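You operate a simulated robot arm through the tools that you are given. There is no shell and no other tool. Be economical: measure what you need, move in short steps, check, and stop when the job is done.

Carry out the task below with a simulated robot arm. There is one attempt and no reset: what you move stays moved.

TASK
Mark the pots, put the cover on and switch on the plant light.
Fine: radish marker in the socket by the compost box, leek marker in the other.

It is judged by the outcome, as a careful person would: the job done as asked, and still so three seconds after it is handed in. It fails if anything else is knocked over, pushed out of place, dropped, spilled or broken.

THE ROBOT
A 7-joint arm with a two-finger parallel gripper, fixed in place. Base frame: the origin is at the foot of the arm, x ahead of it, y to its left, z up; the work surface is at about z = 0.76. Lengths are in m, angles in degrees, forces in N, time in s.
With the tool pointing down near the work surface it reaches from about 0.2 to 0.68 m from the base axis. Its first joint turns from -66.0 to 66.0 degrees. Payload 2.4 kg.
Tool frame: the origin (TCP) lies between the finger pads and is the grasp point; the fingertips stand 0.03 m ahead of it; z points along the fingers, y is the line along which they close. The gripper opens to 0.094 m. The fingers are 0.028 m wide and 0.01 m thick; the gripper's body (0.05 by 0.096 m) begins 0.055 m behind the TCP.
Orientation is that of the tool frame in the base frame, as a unit quaternion [w, x, y, z]. With the fingers straight down and closing along the base's y, the tool's x points along the base's -x, its y along +y and its z along -z.

THE INTERFACE
- The arm moves only by the tool jog_arm. Its argument "commands" is a list of rows, each a list of 7 numbers: the finger opening in m, from 0 to 0.094, then the shift along the tool's x, y, z in m, then the turn, a rotation vector about the tool's x, y, z in degrees. In form: [[grip, dx, dy, dz, rx, ry, rz], ...]. A call has 1 to 20 rows; each row shifts and turns the commanded pose from where the row before left it, along the tool's axes as they then stand. A row lasts 0.2 s, in which the tool goes at most 0.05 m and 8.6 degrees; a call with a longer step from one row to the next is refused whole, and so is a gripper value outside its range. A pose out of reach is approached as far as the arm can. The call stops where the force on the tool passes 70 N (or 10 N more than at its start, if that is more) or the arm is blocked; 0.2 s more then pass. The fingers move at their own pace (about 0.153 m/s each) and stop on an object; they squeeze with about 44 N. The grip force told is the motor's: it shows also when the fingers shut on nothing. Time passes only in rows, and 0.2 s behind the last, so rows that do not move let the fingers close. It gives the time, the measured TCP pose, the force on the tool (base axes), the opening and the grip force at its end, in the units of the frame above (readings bear some noise), and new pictures: "pictures" is both (left out), scene, wrist or none.
- Cameras (640 x 400 px; columns grow to the right, rows downward): "scene" is fixed at [0.0383, 0.4729, 1.4517]; the picture's right is [-0.76, -0.65, 0.00], its down [-0.33, 0.39, -0.86] and it looks along [0.56, -0.65, -0.51] (base axes); focal length 347 px, centre (320, 200). "wrist" rides on the gripper at [-0.037, 0, -0.058] in the tool frame; the picture's right is [0.00, -1.00, 0.00], its down [0.97, 0.00, -0.24] and it looks along [0.24, 0.00, 0.97] (tool axes); focal length 218 px, centre (320, 200).
- point_at(camera, pixels): for up to 12 pixels [column, row] of the newest picture of that camera ("zoom" is the newest enlarged one), the place [x, y, z] in the base frame of the surface seen there, good to about 0.002 m. No time passes.
- inspect(camera, box): a new picture of the part [left, top, right, bottom] of that camera's present view, enlarged. No time passes.
- close_job(): hands the job in; it is judged then, once.

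Work in short steps. Measure before you move; look again where a grasp or a placing could have gone wrong, and mend it. You have 80 turns and 120 pictures in all, the two below and enlarged ones among them. Open the gripper and draw the arm clear of the work before you hand the job in, unless the task says otherwise; then end with one line.

The tools are called after ">>>" as a command line: name --pt "numbers of a row" for each row, then --argument value for the rest, lists and objects as JSON in quotes. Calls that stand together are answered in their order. jog_arm: Moves the arm, as the interface text tells. Its arguments: {"type":"object","properties":{"commands":{"type":"array","items":{"type":"array","items":{"type":"number"}}},"pictures":{"type":"string","enum":["both","scene","wrist","none"]}},"required":["commands"]} The other tools are called the same way: point_at (camera, pixels) gives the place of the surface under pixels of a picture; inspect (camera, box) takes an enlarged picture of a part of a camera's view; close_job () hands the job in.

At the start:

```text
time: 0.0
position: [0.3512, -0.1448, 1.1562]
tcp_rot: [0.0, 0.0, 1.0, 0.0]
wrist_force: [0.1, 0.3, -0.4]
gripper_width: 0.0939
grip_force: 0.1
```

scene: 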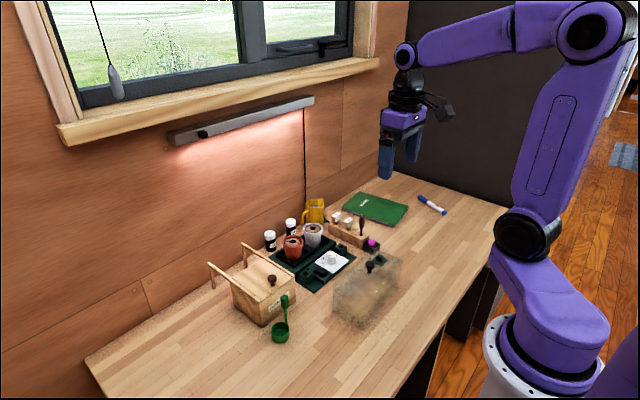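
wrist: 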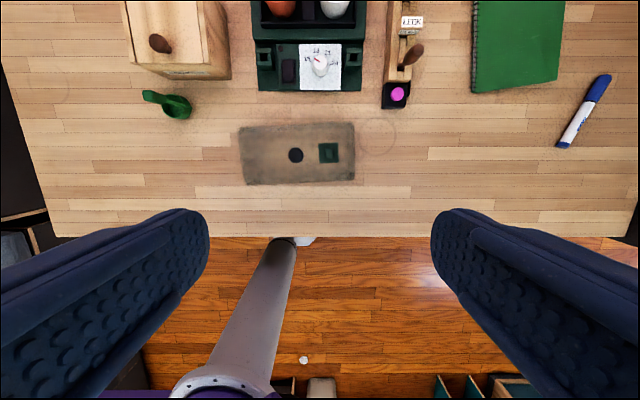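

The pictures show pots, a tray with a dial, a cover and markers. I enlarge the work area before measuring.

>>> inspect --camera "scene" --box '[200, 180, 420, 340]'

>>> inspect --camera "wrist" --box '[120, 0, 440, 200]'

```text
2.50 times, centred on (310, 260) of scene
```

zoom: 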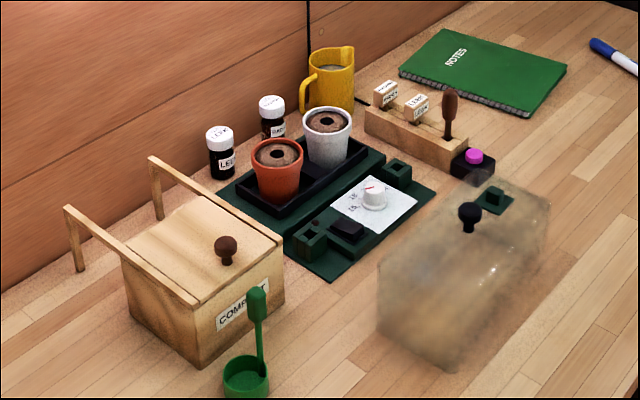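

```text
2.00 times, centred on (280, 100) of wrist
```

zoom: 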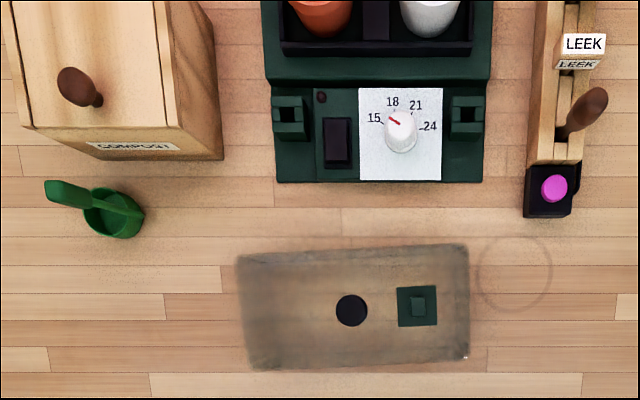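

I look closer at the light, its cable and the sockets.

>>> inspect --camera "scene" --box '[160, 85, 330, 190]'

>>> inspect --camera "scene" --box '[300, 190, 400, 255]'

>>> inspect --camera "scene" --box '[260, 210, 370, 300]'

```text
3.76 times, centred on (245, 138) of scene
```

zoom: 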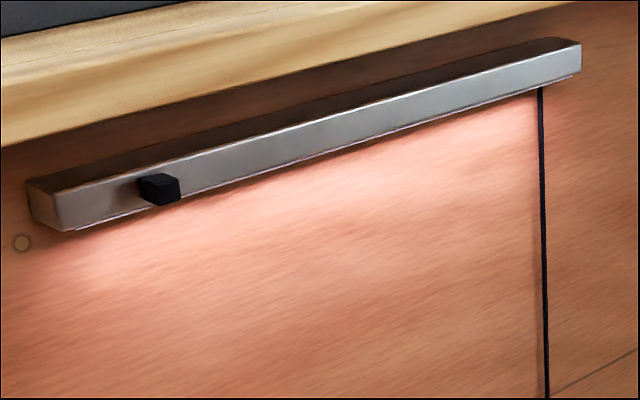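

```text
6.15 times, centred on (350, 222) of scene
```

zoom: 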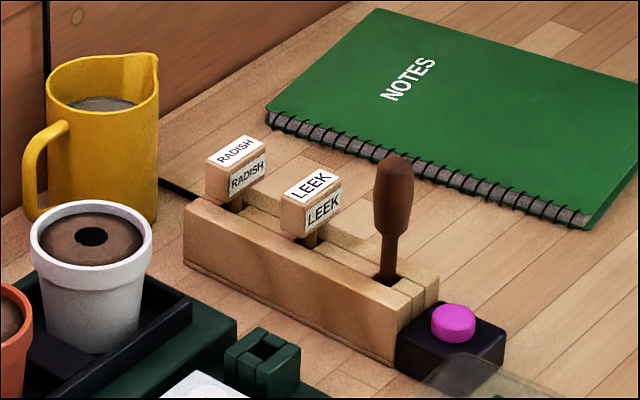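

```text
4.44 times, centred on (315, 255) of scene
```

zoom: 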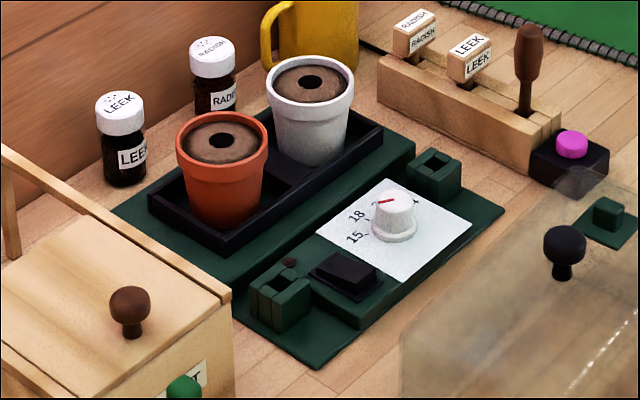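

I measure the main items in the scene and wrist views.

>>> point_at --camera "zoom" --pixels '[[415, 28], [470, 50], [525, 40], [571, 143], [434, 160], [280, 283], [345, 272], [565, 240], [608, 212], [312, 80], [219, 140], [395, 205]]'

>>> point_at --camera "wrist" --pixels '[[397, 94], [411, 22], [410, 55], [351, 57], [263, 57], [296, 155], [328, 153], [240, 128], [352, 122], [354, 180], [246, 184], [288, 70]]'

>>> point_at --camera "scene" --pixels '[[203, 133], [305, 105], [240, 125]]'

```text
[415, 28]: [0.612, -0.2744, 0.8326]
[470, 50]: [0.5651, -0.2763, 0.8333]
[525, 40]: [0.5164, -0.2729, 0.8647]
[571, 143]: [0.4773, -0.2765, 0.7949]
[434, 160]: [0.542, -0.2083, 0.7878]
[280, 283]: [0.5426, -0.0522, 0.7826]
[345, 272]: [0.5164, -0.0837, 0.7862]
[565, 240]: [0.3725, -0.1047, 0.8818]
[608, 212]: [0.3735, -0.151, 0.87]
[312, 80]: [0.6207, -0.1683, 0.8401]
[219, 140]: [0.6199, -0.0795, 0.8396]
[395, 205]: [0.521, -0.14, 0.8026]
```

```text
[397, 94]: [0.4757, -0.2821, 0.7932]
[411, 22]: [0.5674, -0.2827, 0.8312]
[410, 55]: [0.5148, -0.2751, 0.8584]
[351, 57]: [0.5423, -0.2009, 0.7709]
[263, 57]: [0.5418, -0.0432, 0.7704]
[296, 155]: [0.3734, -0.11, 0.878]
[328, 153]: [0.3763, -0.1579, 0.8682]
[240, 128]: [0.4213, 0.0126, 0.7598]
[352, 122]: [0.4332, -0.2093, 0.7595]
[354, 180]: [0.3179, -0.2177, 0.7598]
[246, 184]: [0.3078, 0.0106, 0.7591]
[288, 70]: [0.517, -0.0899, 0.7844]
```

```text
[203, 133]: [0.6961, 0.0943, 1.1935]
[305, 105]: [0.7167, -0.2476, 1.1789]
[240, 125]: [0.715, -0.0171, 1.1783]
```

I move the gripper over the pots for a straight-down view.

>>> jog_arm --pt "0.094 -0.05 0 0 0 0 0" --pt "0.094 -0.05 0 0.02 0 0 0" --pt "0.094 -0.05 0 0.03 0 0 0" --pt "0.094 -0.04 0 0.0 0 0 0" --pt "0.094 0 0 0 0 0 0"

>>> inspect --camera "wrist" --box '[200, 20, 440, 170]'

```text
refused: row 2 steps farther than a row can; nothing moved
```

```text
2.67 times, centred on (320, 95) of wrist
```

zoom: 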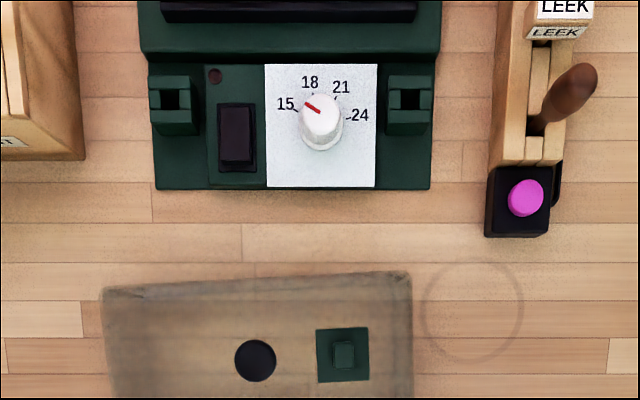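

Row over the limit; I shorten the steps.

>>> jog_arm --pt "0.094 -0.045 0 0 0 0 0" --pt "0.094 -0.045 0 0.01 0 0 0" --pt "0.094 -0.04 0 0.02 0 0 0" --pt "0.094 -0.04 0 0.02 0 0 0" --pt "0.094 0 0 0 0 0 0"

>>> inspect --camera "wrist" --box '[160, 20, 480, 220]'

```text
time: 1.2
position: [0.5238, -0.1426, 1.1063]
tcp_rot: [0.0, 0.001, 1.0, 0.0]
wrist_force: [0.4, -0.5, 0.2]
gripper_width: 0.0936
grip_force: 0.1
```

scene: 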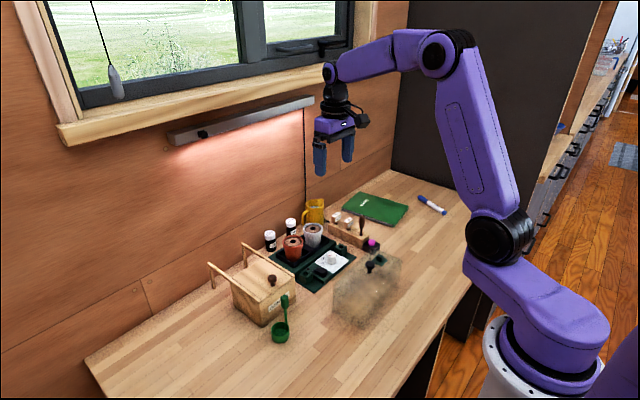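
wrist: 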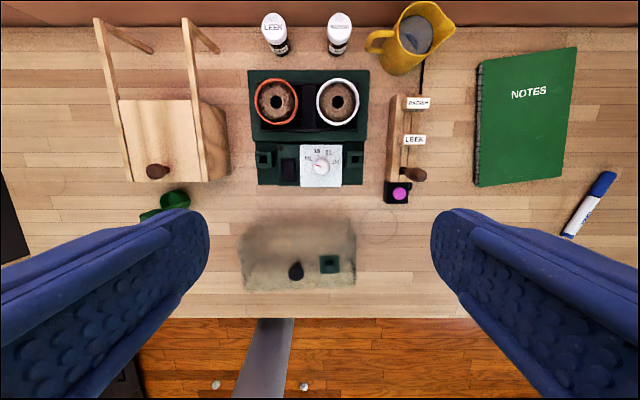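

```text
2.00 times, centred on (320, 120) of wrist
```

zoom: 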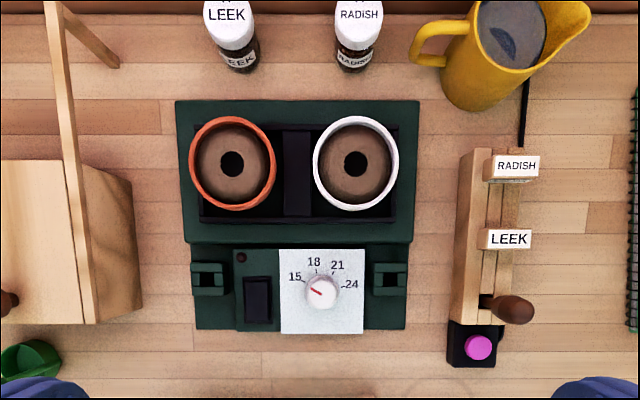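

The cable runs to the pink-button box, so that's likely the light switch. I measure the button, dibber and rack finely.

>>> point_at --camera "zoom" --pixels '[[478, 347], [484, 301], [515, 312], [530, 310], [470, 312], [462, 362], [510, 240], [510, 167], [490, 300], [460, 250], [515, 215], [518, 152]]'

>>> inspect --camera "scene" --box '[325, 205, 389, 245]'

```text
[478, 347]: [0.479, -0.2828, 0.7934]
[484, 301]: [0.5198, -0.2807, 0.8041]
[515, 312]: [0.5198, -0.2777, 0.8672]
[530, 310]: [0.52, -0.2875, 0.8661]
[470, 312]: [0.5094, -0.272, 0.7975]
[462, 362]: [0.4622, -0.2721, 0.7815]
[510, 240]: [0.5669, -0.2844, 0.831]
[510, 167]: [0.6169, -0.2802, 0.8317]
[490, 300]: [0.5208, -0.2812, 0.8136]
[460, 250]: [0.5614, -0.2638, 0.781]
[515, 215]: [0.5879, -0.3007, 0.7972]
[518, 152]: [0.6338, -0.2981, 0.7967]
```

```text
10.00 times, centred on (357, 225) of scene
```

zoom: 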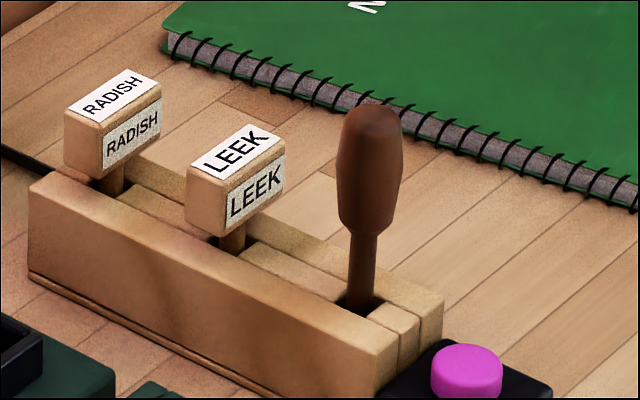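

>>> point_at --camera "zoom" --pixels '[[68, 106], [98, 123], [160, 84], [125, 70], [98, 170], [190, 168], [215, 183], [284, 153], [253, 126], [218, 232], [470, 355], [372, 110]]'

>>> point_at --camera "scene" --pixels '[[286, 245], [291, 236], [301, 254], [311, 232], [303, 224], [322, 231], [337, 237], [341, 247], [352, 248], [311, 272], [324, 279], [300, 290]]'

```text
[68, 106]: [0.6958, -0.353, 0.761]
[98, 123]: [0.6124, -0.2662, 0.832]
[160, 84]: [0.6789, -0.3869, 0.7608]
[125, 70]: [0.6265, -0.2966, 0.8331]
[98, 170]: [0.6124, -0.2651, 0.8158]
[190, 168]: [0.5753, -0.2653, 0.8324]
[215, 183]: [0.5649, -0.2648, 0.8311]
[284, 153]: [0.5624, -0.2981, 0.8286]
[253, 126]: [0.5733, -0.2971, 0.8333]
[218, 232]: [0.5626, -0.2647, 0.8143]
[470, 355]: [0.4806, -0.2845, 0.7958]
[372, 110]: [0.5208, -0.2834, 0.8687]
```

```text
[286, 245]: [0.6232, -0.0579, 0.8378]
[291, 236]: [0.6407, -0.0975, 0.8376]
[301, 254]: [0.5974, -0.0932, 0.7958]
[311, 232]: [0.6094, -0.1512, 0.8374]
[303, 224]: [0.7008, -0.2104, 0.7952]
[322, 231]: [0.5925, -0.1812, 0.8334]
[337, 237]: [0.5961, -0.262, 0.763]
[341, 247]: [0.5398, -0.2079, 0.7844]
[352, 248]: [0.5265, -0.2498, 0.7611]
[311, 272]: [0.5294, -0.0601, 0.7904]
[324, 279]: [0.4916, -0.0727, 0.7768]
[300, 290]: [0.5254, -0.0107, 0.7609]
```

The dibber (top z≈0.869) stands near the button, so I'll tilt the tool back by 28° and go above the button with closed fingers.

>>> jog_arm --pt "0.0 0.01 -0.035 0.03 0 0 0" --pt "0.0 0.01 -0.035 0.03 0 0 0" --pt "0.0 0.01 -0.035 0.03 0 0 0" --pt "0.0 0.0215 -0.033 0.03 0 0 0" --pt "0 0 0 0.033 0 -7 0" --pt "0 0 0 0.033 0 -7 0" --pt "0 0 0 0 0 -7 0" --pt "0 0 0 0 0 -7 0" --pt "0 0 0 0 0 0 0"

```text
time: 3.2
position: [0.4732, -0.283, 0.9228]
tcp_rot: [0.241, 0.0, 0.97, 0.0]
wrist_force: [0.4, 0.5, 0.6]
gripper_width: 0.0
grip_force: 33.9
```

scene: 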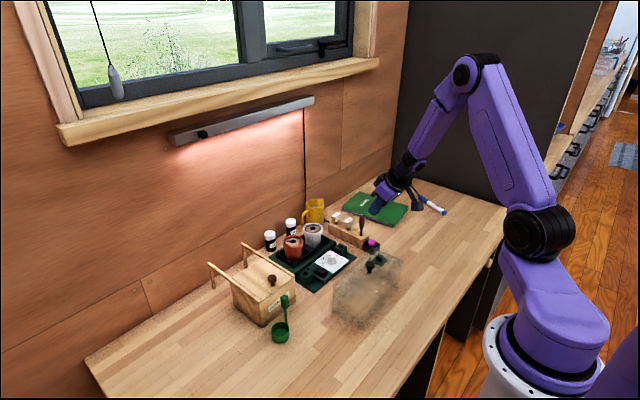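
wrist: 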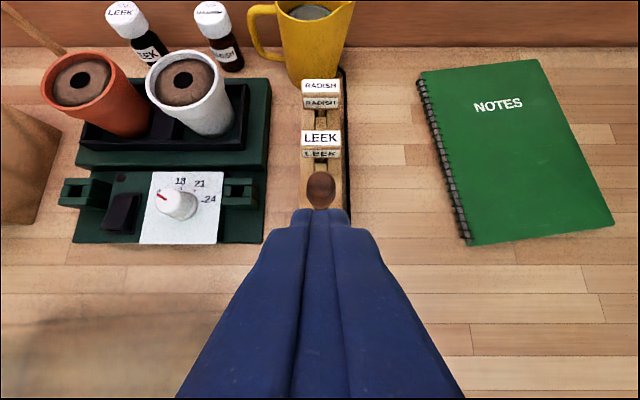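

Pose is as intended, (0.473, -0.283, 0.923). I go straight down to press the button gently.

>>> jog_arm --pt "0 0.0169 0.001 0.0318 0 0 0" --pt "0 0.0141 0.001 0.0265 0 0 0" --pt "0 0.0038 0 0.0071 0 0 0" --pt "0 0.0019 0 0.0035 0 0 0" --pt "0 0.0019 0 0.0035 0 0 0"

```text
time: 4.4
position: [0.4742, -0.2806, 0.8386]
tcp_rot: [0.242, 0.0, 0.97, 0.0]
wrist_force: [0.7, -0.6, -1.0]
gripper_width: 0.0
grip_force: 33.0
```

scene: 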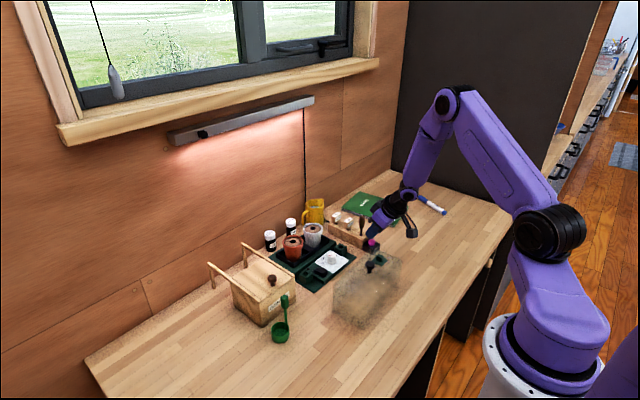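
wrist: 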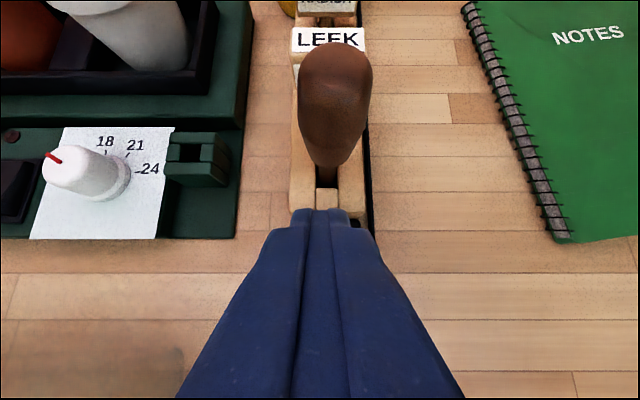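

No contact yet; I press 14 mm further in small steps.

>>> jog_arm --pt "0 0.0028 0 0.0053 0 0 0" --pt "0 0.0019 0 0.0035 0 0 0" --pt "0 0.0009 0 0.0018 0 0 0" --pt "0 0.0009 0 0.0018 0 0 0"

>>> inspect --camera "scene" --box '[325, 200, 425, 262]'

```text
time: 5.4
position: [0.473, -0.2819, 0.8256]
tcp_rot: [0.242, 0.0, 0.97, 0.0]
wrist_force: [-0.9, -0.3, 1.5]
gripper_width: 0.0
grip_force: 32.7
```

scene: 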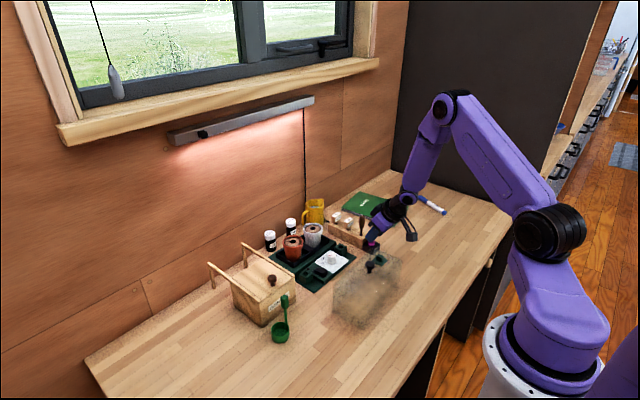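
wrist: 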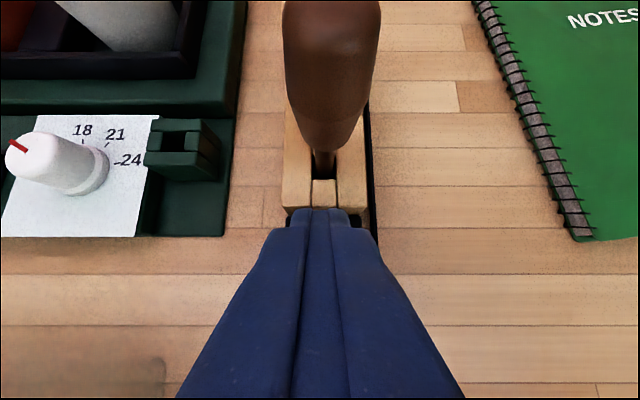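

```text
6.40 times, centred on (375, 231) of scene
```

zoom: 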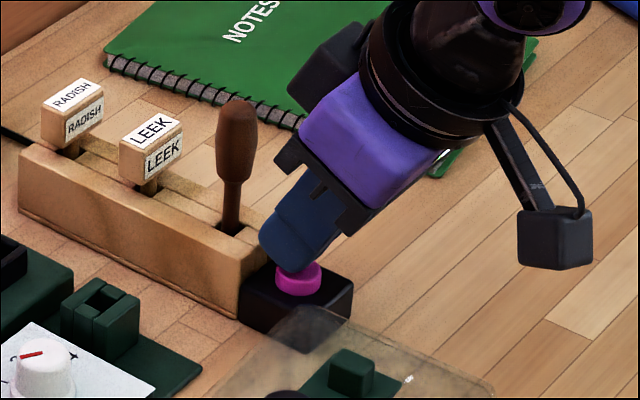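

The fingertip rests on the button; a few more millimetres.

>>> jog_arm --pt "0 0.0009 0 0.0018 0 0 0" --pt "0 0.0009 0 0.0018 0 0 0" --pictures "scene"

>>> inspect --camera "scene" --box '[160, 85, 330, 190]'

```text
time: 6.0
position: [0.4746, -0.2808, 0.8205]
tcp_rot: [0.242, 0.0, 0.97, 0.0]
wrist_force: [-1.6, -0.6, 4.1]
gripper_width: 0.0003
grip_force: 33.3
```

scene: 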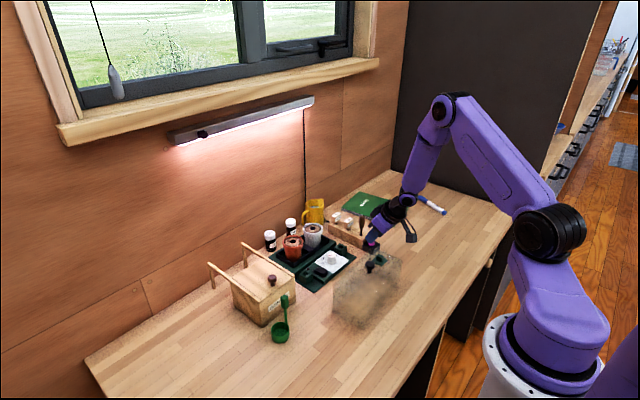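

```text
3.76 times, centred on (245, 138) of scene
```

zoom: 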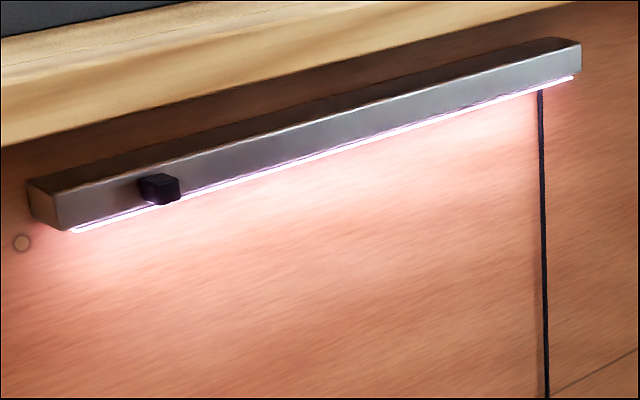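

The strip now glows bright: the light is on. I back off upward, untilt, and look down over the sockets.

>>> jog_arm --pt "0 -0.0141 0 -0.0265 0 0 0" --pt "0 -0.0188 0 -0.0353 0 0 0" --pt "0 -0.0188 0 -0.0353 0 0 0" --pt "0 -0.01 0 -0.018 0 7 0" --pt "0 0 0 0 0 7 0" --pt "0 0 0 0 0 7 0" --pt "0.06 0 0 0 0 7 0" --pt "0.06 0 0.045 -0.01 0 0 0" --pt "0.06 -0.01 0.045 -0.01 0 0 0" --pt "0.06 -0.02 0.045 0 0 0 0" --pt "0.06 -0.01 0.015 0 0 0 0" --pt "0.06 0 0 0 0 0 0"

>>> inspect --camera "wrist" --box '[180, 60, 460, 235]'

```text
time: 8.6
position: [0.5157, -0.1261, 0.9711]
tcp_rot: [0.027, -0.003, 1.0, 0.005]
wrist_force: [-0.4, -0.1, -0.3]
gripper_width: 0.0604
grip_force: 0.1
out of reach, approached as far as the arm can: row 4
```

scene: 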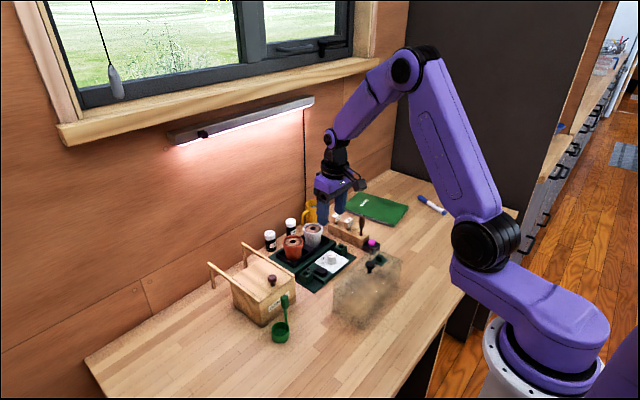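
wrist: 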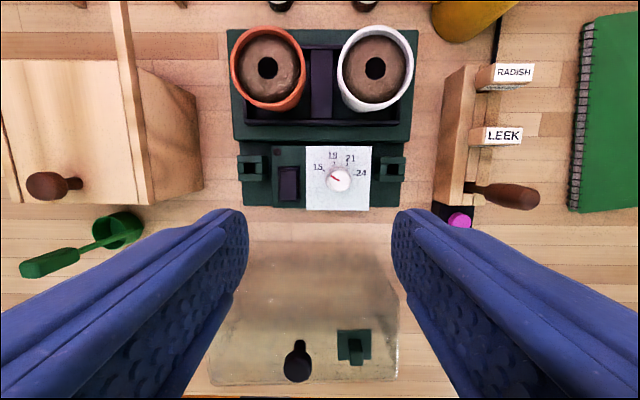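

```text
2.29 times, centred on (320, 148) of wrist
```

zoom: 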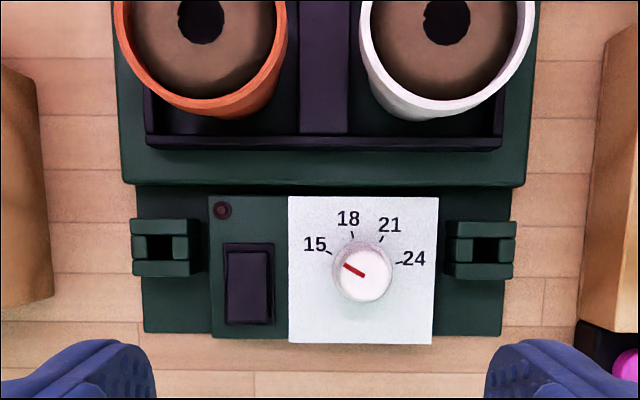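

>>> jog_arm --pt "0.06 0 0 0 0.6 3.1 0.35" --pt "0.06 0 0 0 0 0 0" --pictures "wrist"

>>> inspect --camera "wrist" --box '[360, 130, 424, 170]'

>>> inspect --camera "wrist" --box '[224, 130, 288, 170]'

>>> inspect --camera "scene" --box '[290, 240, 370, 290]'

```text
time: 9.2
position: [0.5151, -0.1275, 0.9687]
tcp_rot: [0.0, -0.001, 1.0, 0.002]
wrist_force: [-1.2, -0.1, -0.6]
gripper_width: 0.06
grip_force: 0.0
```

wrist: 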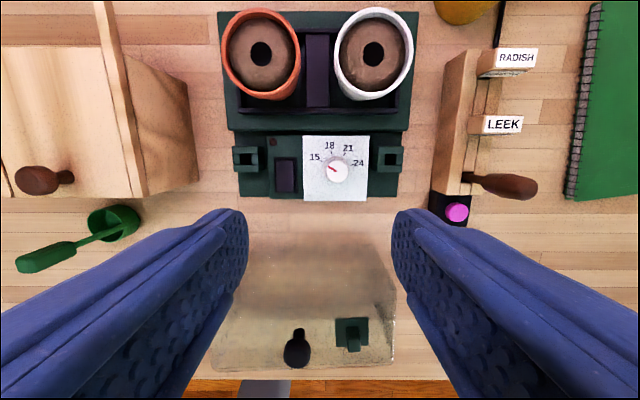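

```text
10.00 times, centred on (392, 150) of wrist
```

zoom: 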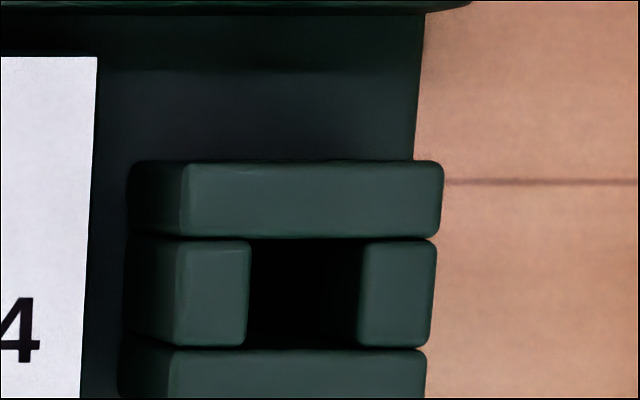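

```text
10.00 times, centred on (256, 150) of wrist
```

zoom: 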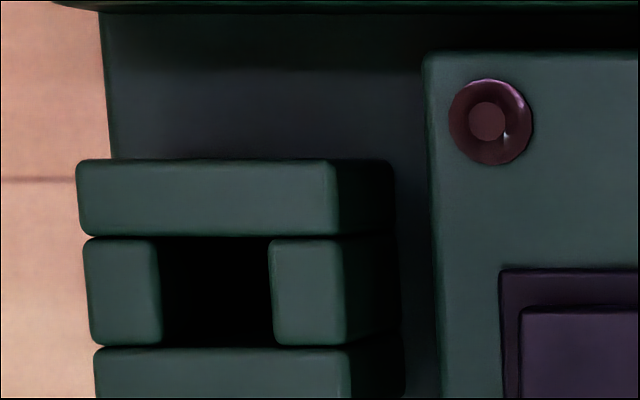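

```text
8.00 times, centred on (330, 265) of scene
```

zoom: 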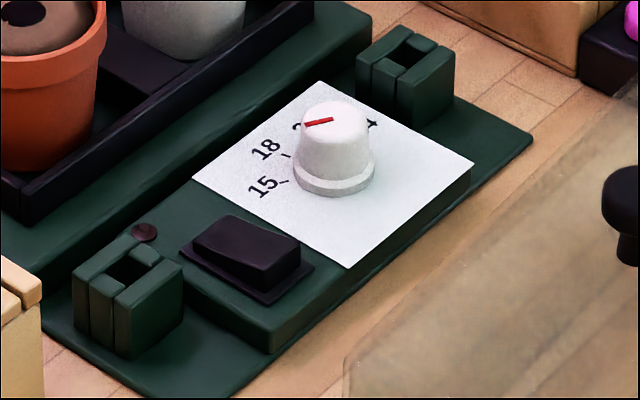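

I measure the socket edges and the marker heads from this view.

>>> point_at --camera "wrist" --pixels '[[384, 159], [397, 159], [390, 153], [390, 166], [239, 159], [252, 159], [245, 153], [245, 166], [485, 124], [519, 126], [500, 55], [536, 56]]'

>>> inspect --camera "wrist" --box '[440, 30, 568, 150]'

```text
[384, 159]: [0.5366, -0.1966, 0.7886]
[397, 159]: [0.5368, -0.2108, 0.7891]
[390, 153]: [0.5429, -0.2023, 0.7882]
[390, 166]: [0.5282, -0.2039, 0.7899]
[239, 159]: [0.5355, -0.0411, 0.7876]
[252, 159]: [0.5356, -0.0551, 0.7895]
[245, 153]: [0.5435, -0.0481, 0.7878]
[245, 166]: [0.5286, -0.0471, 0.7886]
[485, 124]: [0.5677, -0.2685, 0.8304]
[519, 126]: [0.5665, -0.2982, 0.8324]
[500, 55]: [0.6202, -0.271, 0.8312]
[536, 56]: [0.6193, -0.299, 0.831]
```

```text
3.33 times, centred on (504, 90) of wrist
```

zoom: 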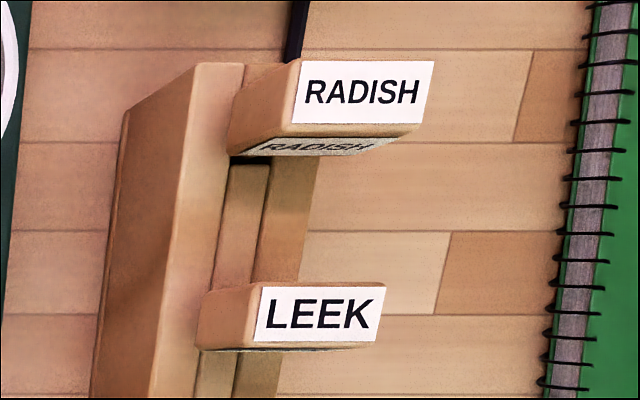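

I check the mug, bottles and compost box for clearance.

>>> point_at --camera "scene" --pixels '[[312, 201], [324, 201], [322, 218], [290, 220], [270, 233], [246, 246], [212, 264], [272, 279], [282, 285], [245, 260], [240, 290], [284, 297]]'

```text
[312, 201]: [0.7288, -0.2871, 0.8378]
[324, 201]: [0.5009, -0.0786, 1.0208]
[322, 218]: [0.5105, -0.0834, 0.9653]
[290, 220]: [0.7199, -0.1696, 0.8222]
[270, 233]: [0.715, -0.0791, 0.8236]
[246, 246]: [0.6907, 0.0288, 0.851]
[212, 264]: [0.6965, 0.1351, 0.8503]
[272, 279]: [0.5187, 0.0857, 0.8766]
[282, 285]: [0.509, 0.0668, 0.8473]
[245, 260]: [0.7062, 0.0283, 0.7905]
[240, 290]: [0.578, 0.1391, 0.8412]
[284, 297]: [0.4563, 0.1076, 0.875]
```

All lower than the gripper body. I go above the LEEK marker with a 0.056 opening.

>>> jog_arm --pt "0.056 -0.0134 -0.0385 0 0 0 0" --pt "0.056 -0.0134 -0.0385 0 0 0 0" --pt "0.056 -0.0134 -0.0385 0 0 0 0" --pt "0.056 -0.0132 -0.0385 0 0 0 0" --pt "0.056 0 0 0.03 0 0 0" --pt "0.056 0 0 0.03 0 0 0" --pt "0.056 0 0 0 0 0 0"

```text
time: 10.8
position: [0.5697, -0.2812, 0.9093]
tcp_rot: [0.0, -0.001, 1.0, 0.001]
wrist_force: [0.8, 0.6, -0.6]
gripper_width: 0.056
grip_force: 0.1
```

scene: 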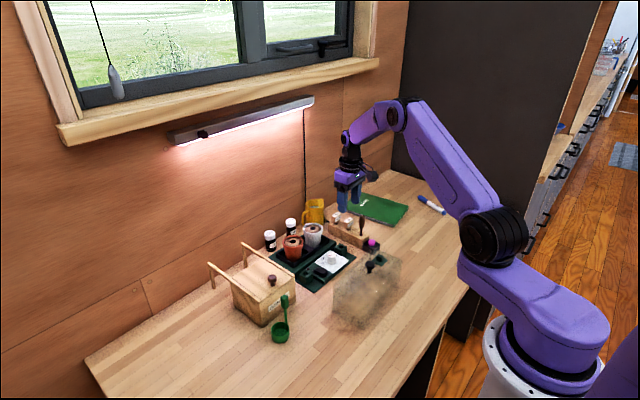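
wrist: 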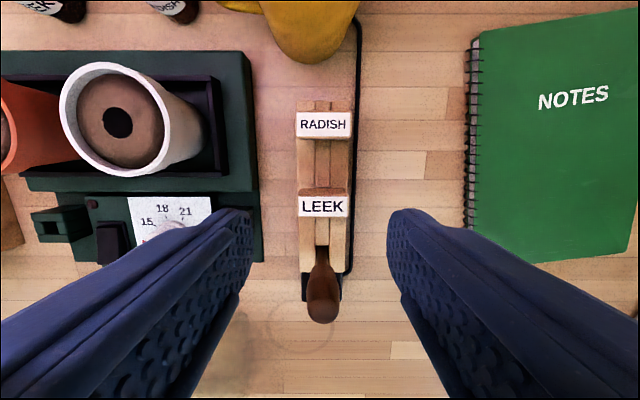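

LEEK is centred between the fingers at (323,205). I lower 0.071 m and close.

>>> jog_arm --pt "0.056 0 -0.001 0.035 0 0 0" --pt "0.056 0 0 0.025 0 0 0" --pt "0.056 0 0 0.011 0 0 0" --pt "0.056 0 0 0 0 0 0" --pt "0.02 0 0 0 0 0 0" --pt "0.02 0 0 0 0 0 0"

>>> inspect --camera "scene" --box '[315, 190, 395, 250]'

```text
time: 12.2
position: [0.5685, -0.2834, 0.8398]
tcp_rot: [0.0, -0.001, 1.0, 0.001]
wrist_force: [-0.4, 0.1, 0.7]
gripper_width: 0.032
grip_force: 43.7
```

scene: 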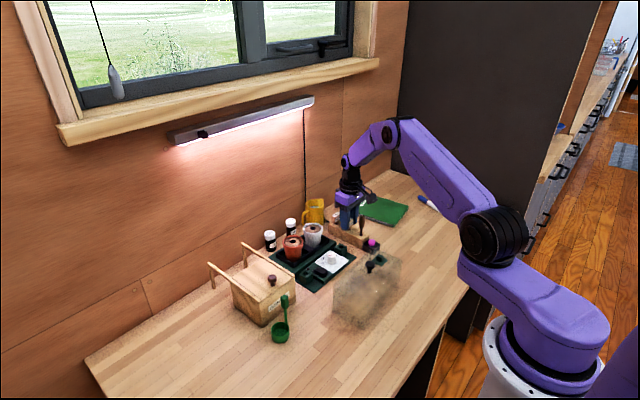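
wrist: 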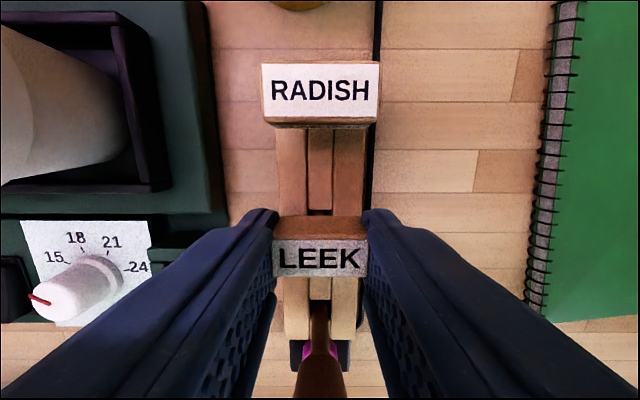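

```text
6.67 times, centred on (355, 220) of scene
```

zoom: 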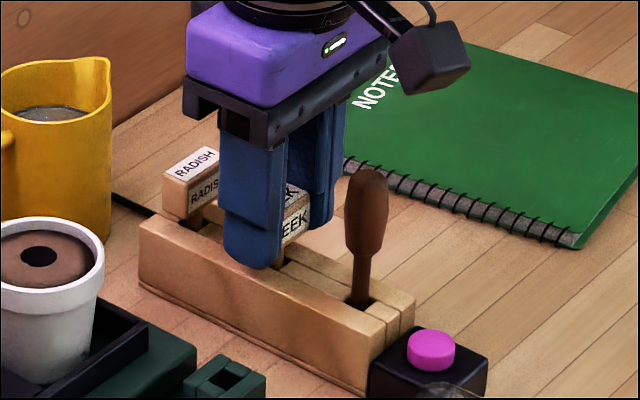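

Held (opening 0.032, 44 N). I lift straight up and look at the stem.

>>> jog_arm --pt "0.02 0 0 -0.02 0 0 0" --pt "0.02 0 0 -0.03 0 0 0" --pt "0.02 0 0 -0.03 0 0 0" --pt "0.02 0 0 -0.01 0 0 0" --pt "0.02 0 0 0 0 0 0"

>>> inspect --camera "scene" --box '[315, 170, 395, 250]'

```text
time: 13.4
position: [0.5688, -0.2841, 0.9295]
tcp_rot: [0.0, -0.001, 1.0, 0.001]
wrist_force: [0.7, 0.3, -0.1]
gripper_width: 0.0321
grip_force: 43.9
```

scene: 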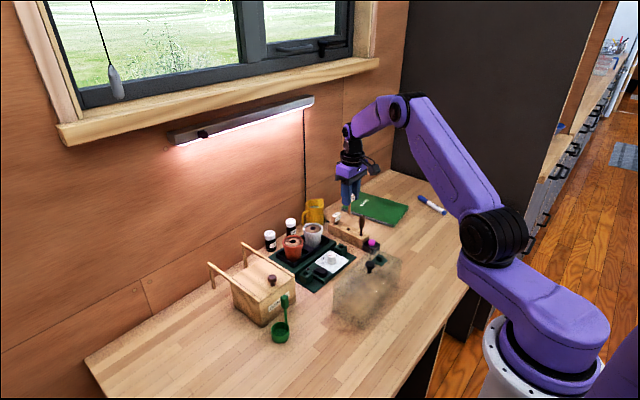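
wrist: 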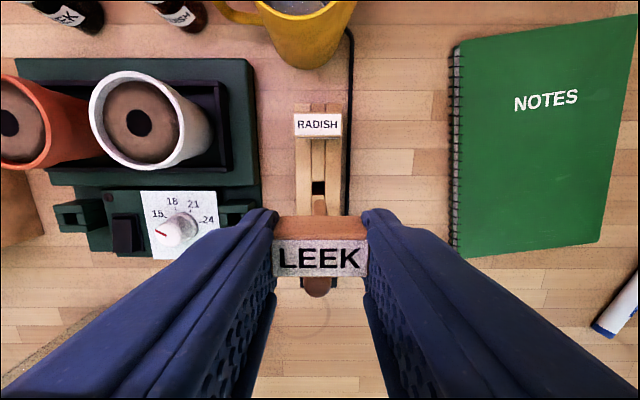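

```text
5.00 times, centred on (355, 210) of scene
```

zoom: 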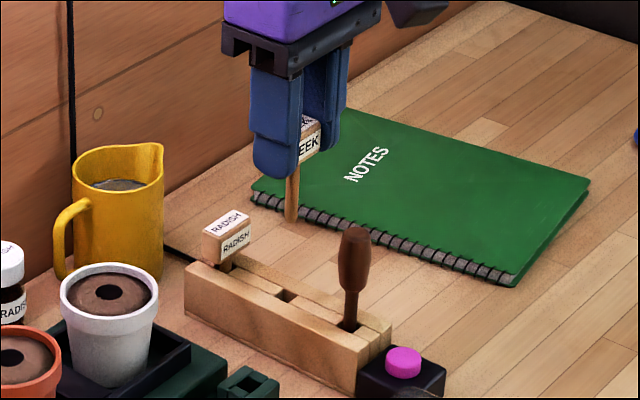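

The stem shows at zoom (291,218); I measure its tip and width.

>>> point_at --camera "zoom" --pixels '[[291, 218], [288, 195], [292, 195], [296, 195], [292, 185], [289, 210], [293, 210], [319, 122], [301, 130]]'

>>> inspect --camera "scene" --box '[340, 185, 364, 220]'

```text
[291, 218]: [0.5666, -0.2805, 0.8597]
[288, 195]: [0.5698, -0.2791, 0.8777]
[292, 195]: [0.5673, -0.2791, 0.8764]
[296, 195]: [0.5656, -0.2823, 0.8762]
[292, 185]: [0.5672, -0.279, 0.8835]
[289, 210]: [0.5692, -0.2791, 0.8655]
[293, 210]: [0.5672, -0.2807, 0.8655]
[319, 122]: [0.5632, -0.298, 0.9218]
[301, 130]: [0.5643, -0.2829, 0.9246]
```

```text
11.43 times, centred on (352, 202) of scene
```

zoom: 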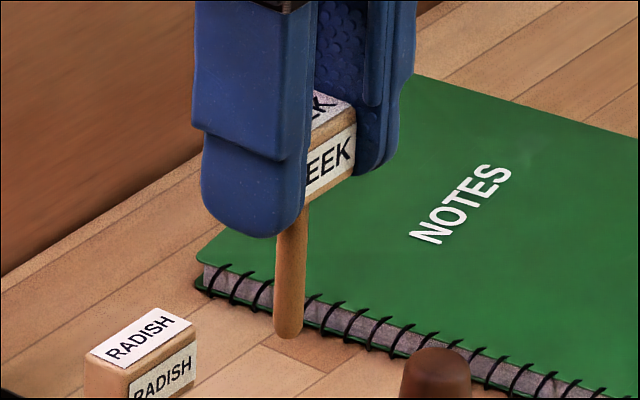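

Stem is centred under the TCP with its tip 0.070 below it. I carry it over the right socket (0.536, -0.2035) and stop with the tip just above.

>>> jog_arm --pt "0.02 0 0.04 0 0 0 0" --pt "0.02 0.0164 0.0405 0 0 0 0" --pt "0.02 0.0164 0 0.01 0 0 0" --pt "0.02 0 0 0.03 0 0 0" --pt "0.02 0 0 0.02 0 0 0" --pt "0.02 0 0 0 0 0 0"

>>> inspect --camera "scene" --box '[320, 205, 368, 265]'

```text
time: 14.8
position: [0.5372, -0.2037, 0.8681]
tcp_rot: [0.0, -0.001, 1.0, 0.001]
wrist_force: [0.9, -0.3, -0.3]
gripper_width: 0.032
grip_force: 43.9
```

scene: 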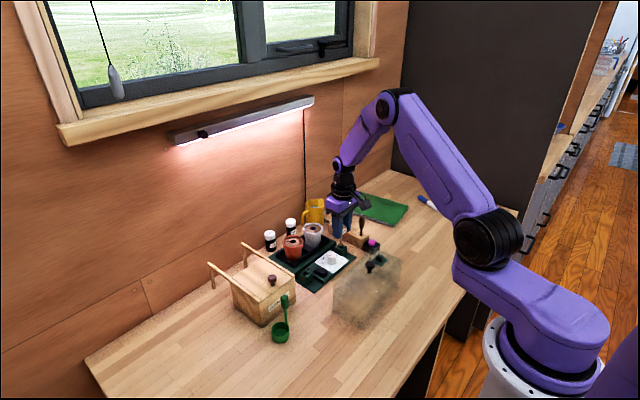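
wrist: 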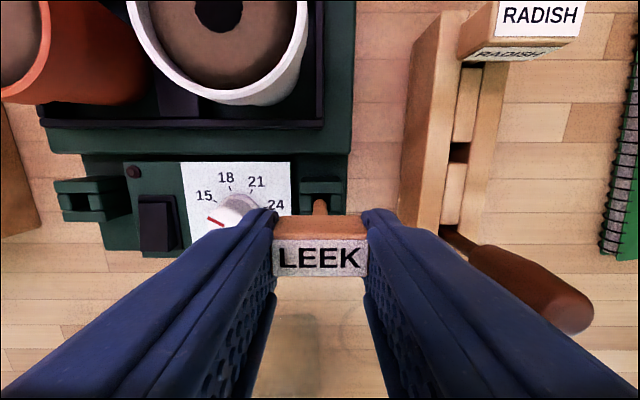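

```text
6.67 times, centred on (344, 235) of scene
```

zoom: 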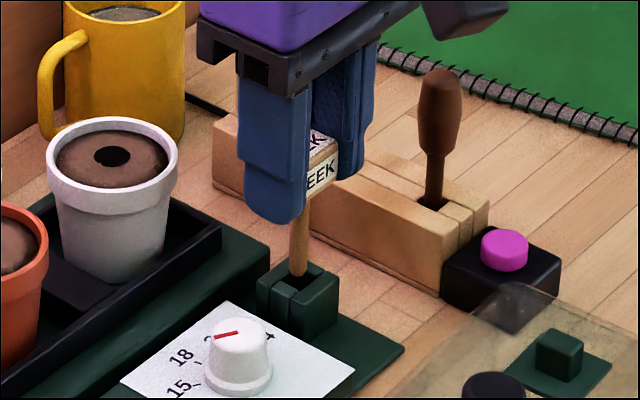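

Stem is above the hole. I lower in small steps, watching the force.

>>> jog_arm --pt "0.02 0.0005 0 0.006 0 0 0" --pt "0.02 0 0 0.005 0 0 0" --pt "0.02 0 0 0.004 0 0 0" --pictures "none"

>>> inspect --camera "scene" --box '[326, 225, 362, 260]'

```text
time: 15.6
position: [0.5366, -0.2022, 0.8527]
tcp_rot: [0.0, -0.001, 1.0, 0.001]
wrist_force: [-0.1, -0.5, -0.2]
gripper_width: 0.0317
grip_force: 44.3
```

```text
11.43 times, centred on (344, 242) of scene
```

zoom: 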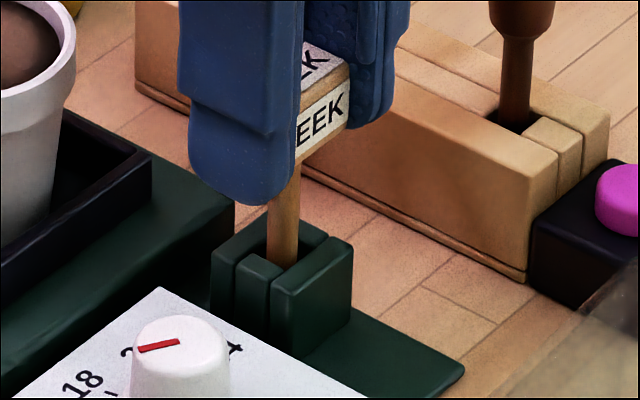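

The stem is entering the hole without force. I continue down until it seats.

>>> jog_arm --pt "0.02 0 0 0.005 0 0 0" --pt "0.02 0 0 0.004 0 0 0" --pt "0.02 0 0 0.003 0 0 0" --pt "0.02 0 0 0.002 0 0 0" --pictures "none"

>>> inspect --camera "scene" --box '[326, 225, 362, 260]'

```text
time: 16.6
position: [0.5361, -0.2035, 0.839]
tcp_rot: [0.0, -0.001, 1.0, 0.001]
wrist_force: [0.2, 0.0, 0.6]
gripper_width: 0.0318
grip_force: 44.2
```

```text
11.43 times, centred on (344, 242) of scene
```

zoom: 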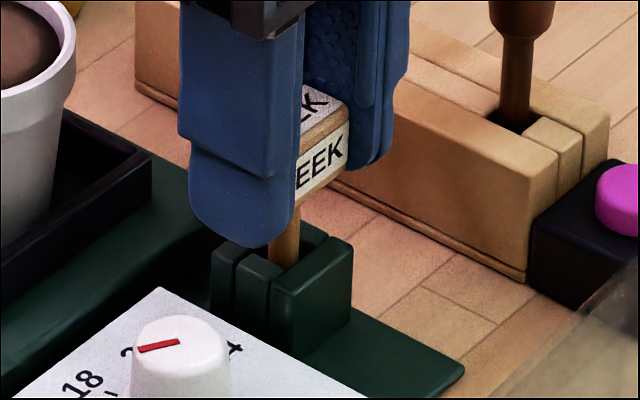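

>>> jog_arm --pt "0.02 0 0 0.002 0 0 0" --pt "0.02 0 0 0.002 0 0 0" --pt "0.02 0 0 0.002 0 0 0" --pictures "none"

```text
time: 17.4
position: [0.5375, -0.2025, 0.8352]
tcp_rot: [0.004, -0.001, 1.0, -0.001]
wrist_force: [-6.1, 3.7, 44.2]
gripper_width: 0.0321
grip_force: 44.1
```

Seated (44 N at z≈0.835). I relieve the push, open modestly and rise.

>>> jog_arm --pt "0.02 0 0 -0.002 0 0 0" --pt "0.046 0 0 -0.001 0 0 0" --pt "0.046 0 0 0 0 0 0" --pt "0.046 0 0 -0.015 0 0 0" --pt "0.046 0 0 -0.03 0 0 0" --pt "0.05 0 0 -0.04 0 0 0" --pt "0.05 0 0 0 0 0 0"

>>> inspect --camera "scene" --box '[300, 210, 380, 270]'

```text
time: 19.0
position: [0.534, -0.2022, 0.9204]
tcp_rot: [0.0, 0.0, 1.0, 0.001]
wrist_force: [0.3, -0.3, -0.7]
gripper_width: 0.05
grip_force: 0.1
```

scene: 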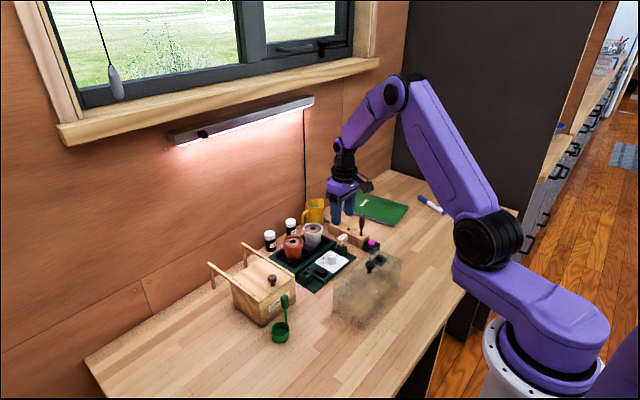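
wrist: 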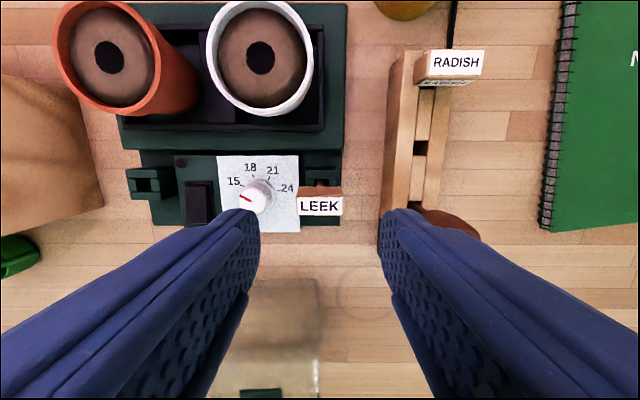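

```text
6.67 times, centred on (340, 240) of scene
```

zoom: 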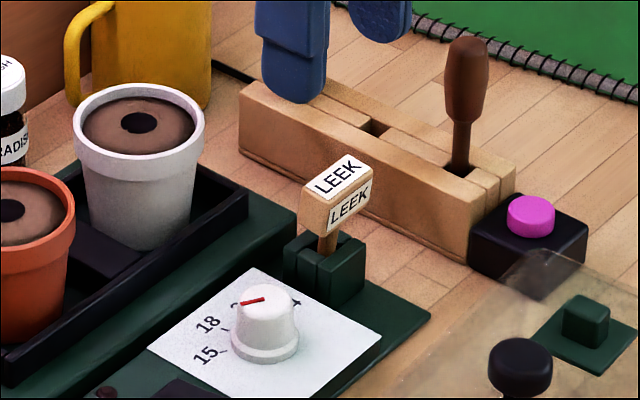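

Leek stands in the right socket. Next I go above the RADISH marker.

>>> jog_arm --pt "0.056 -0.021 -0.02 0 0 0 0" --pt "0.056 -0.021 -0.02 0 0 0 0" --pt "0.056 -0.021 -0.02 0 0 0 0" --pt "0.056 -0.021 -0.0205 0 0 0 0" --pt "0.056 0 0 0 0 0 0"

```text
time: 20.2
position: [0.6223, -0.2823, 0.9212]
tcp_rot: [0.0, -0.001, 1.0, 0.001]
wrist_force: [-0.3, -0.1, -0.6]
gripper_width: 0.0559
grip_force: 0.1
```

scene: 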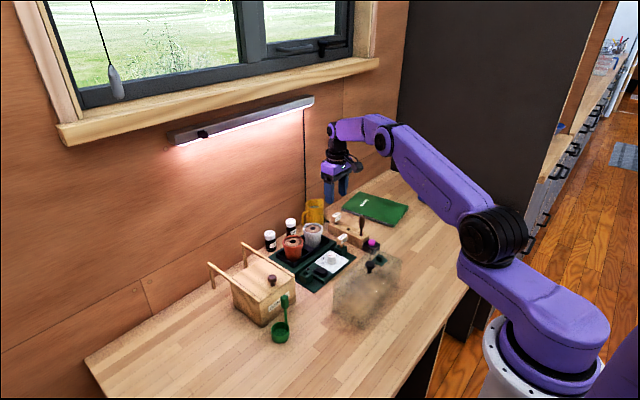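
wrist: 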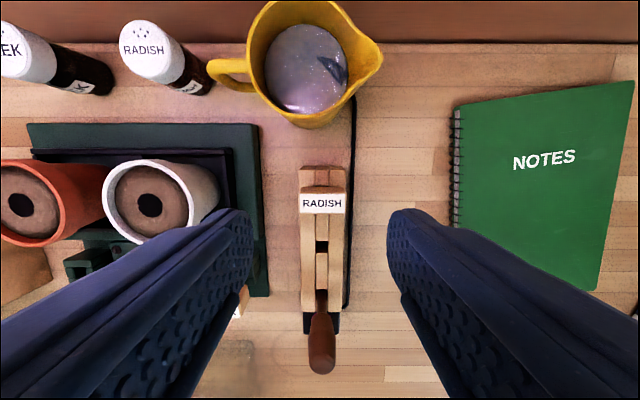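

>>> point_at --camera "wrist" --pixels '[[322, 196], [322, 211], [303, 203], [343, 203]]'

>>> jog_arm --pt "0.056 0.002 0 0.03 0 0 0" --pt "0.056 0 0 0.02 0 0 0" --pt "0.056 0 0 0 0 0 0" --pictures "wrist"

```text
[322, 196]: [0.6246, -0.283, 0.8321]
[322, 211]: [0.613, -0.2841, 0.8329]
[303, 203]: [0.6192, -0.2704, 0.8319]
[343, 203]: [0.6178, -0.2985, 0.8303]
```

```text
time: 21.0
position: [0.6199, -0.282, 0.8681]
tcp_rot: [0.001, 0.0, 1.0, 0.001]
wrist_force: [-0.2, 1.0, 0.5]
gripper_width: 0.0561
grip_force: 0.0
```

wrist: 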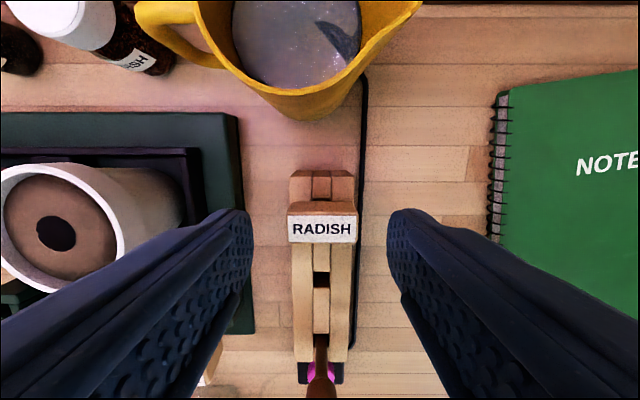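

Aligned at (0.620, -0.282). I lower the rest, grasp and lift.

>>> jog_arm --pt "0.056 0 0 0.02 0 0 0" --pt "0.056 0 0 0.008 0 0 0" --pt "0.056 0 0 0 0 0 0" --pt "0.02 0 0 0 0 0 0" --pt "0.02 0 0 0 0 0 0" --pt "0.02 0 0 -0.02 0 0 0" --pt "0.02 0 0 -0.03 0 0 0" --pt "0.02 0 0 -0.035 0 0 0" --pt "0.02 0 0 -0.025 0 0 0" --pt "0.02 0 0 0 0 0 0"

>>> inspect --camera "scene" --box '[310, 160, 374, 220]'

```text
time: 23.2
position: [0.6159, -0.2833, 0.9525]
tcp_rot: [0.0, -0.001, 1.0, 0.001]
wrist_force: [0.5, 0.2, -0.6]
gripper_width: 0.0317
grip_force: 44.3
```

scene: 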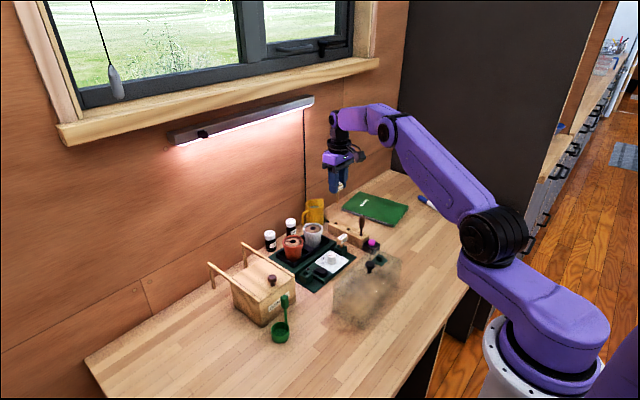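
wrist: 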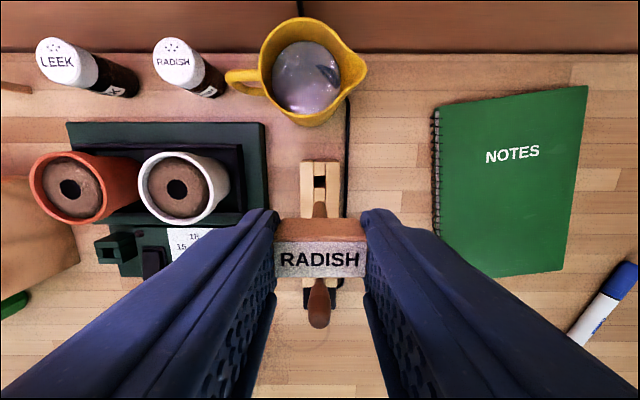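

```text
6.67 times, centred on (342, 190) of scene
```

zoom: 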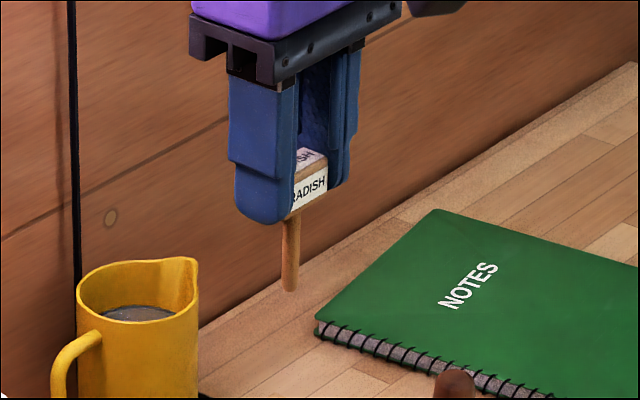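

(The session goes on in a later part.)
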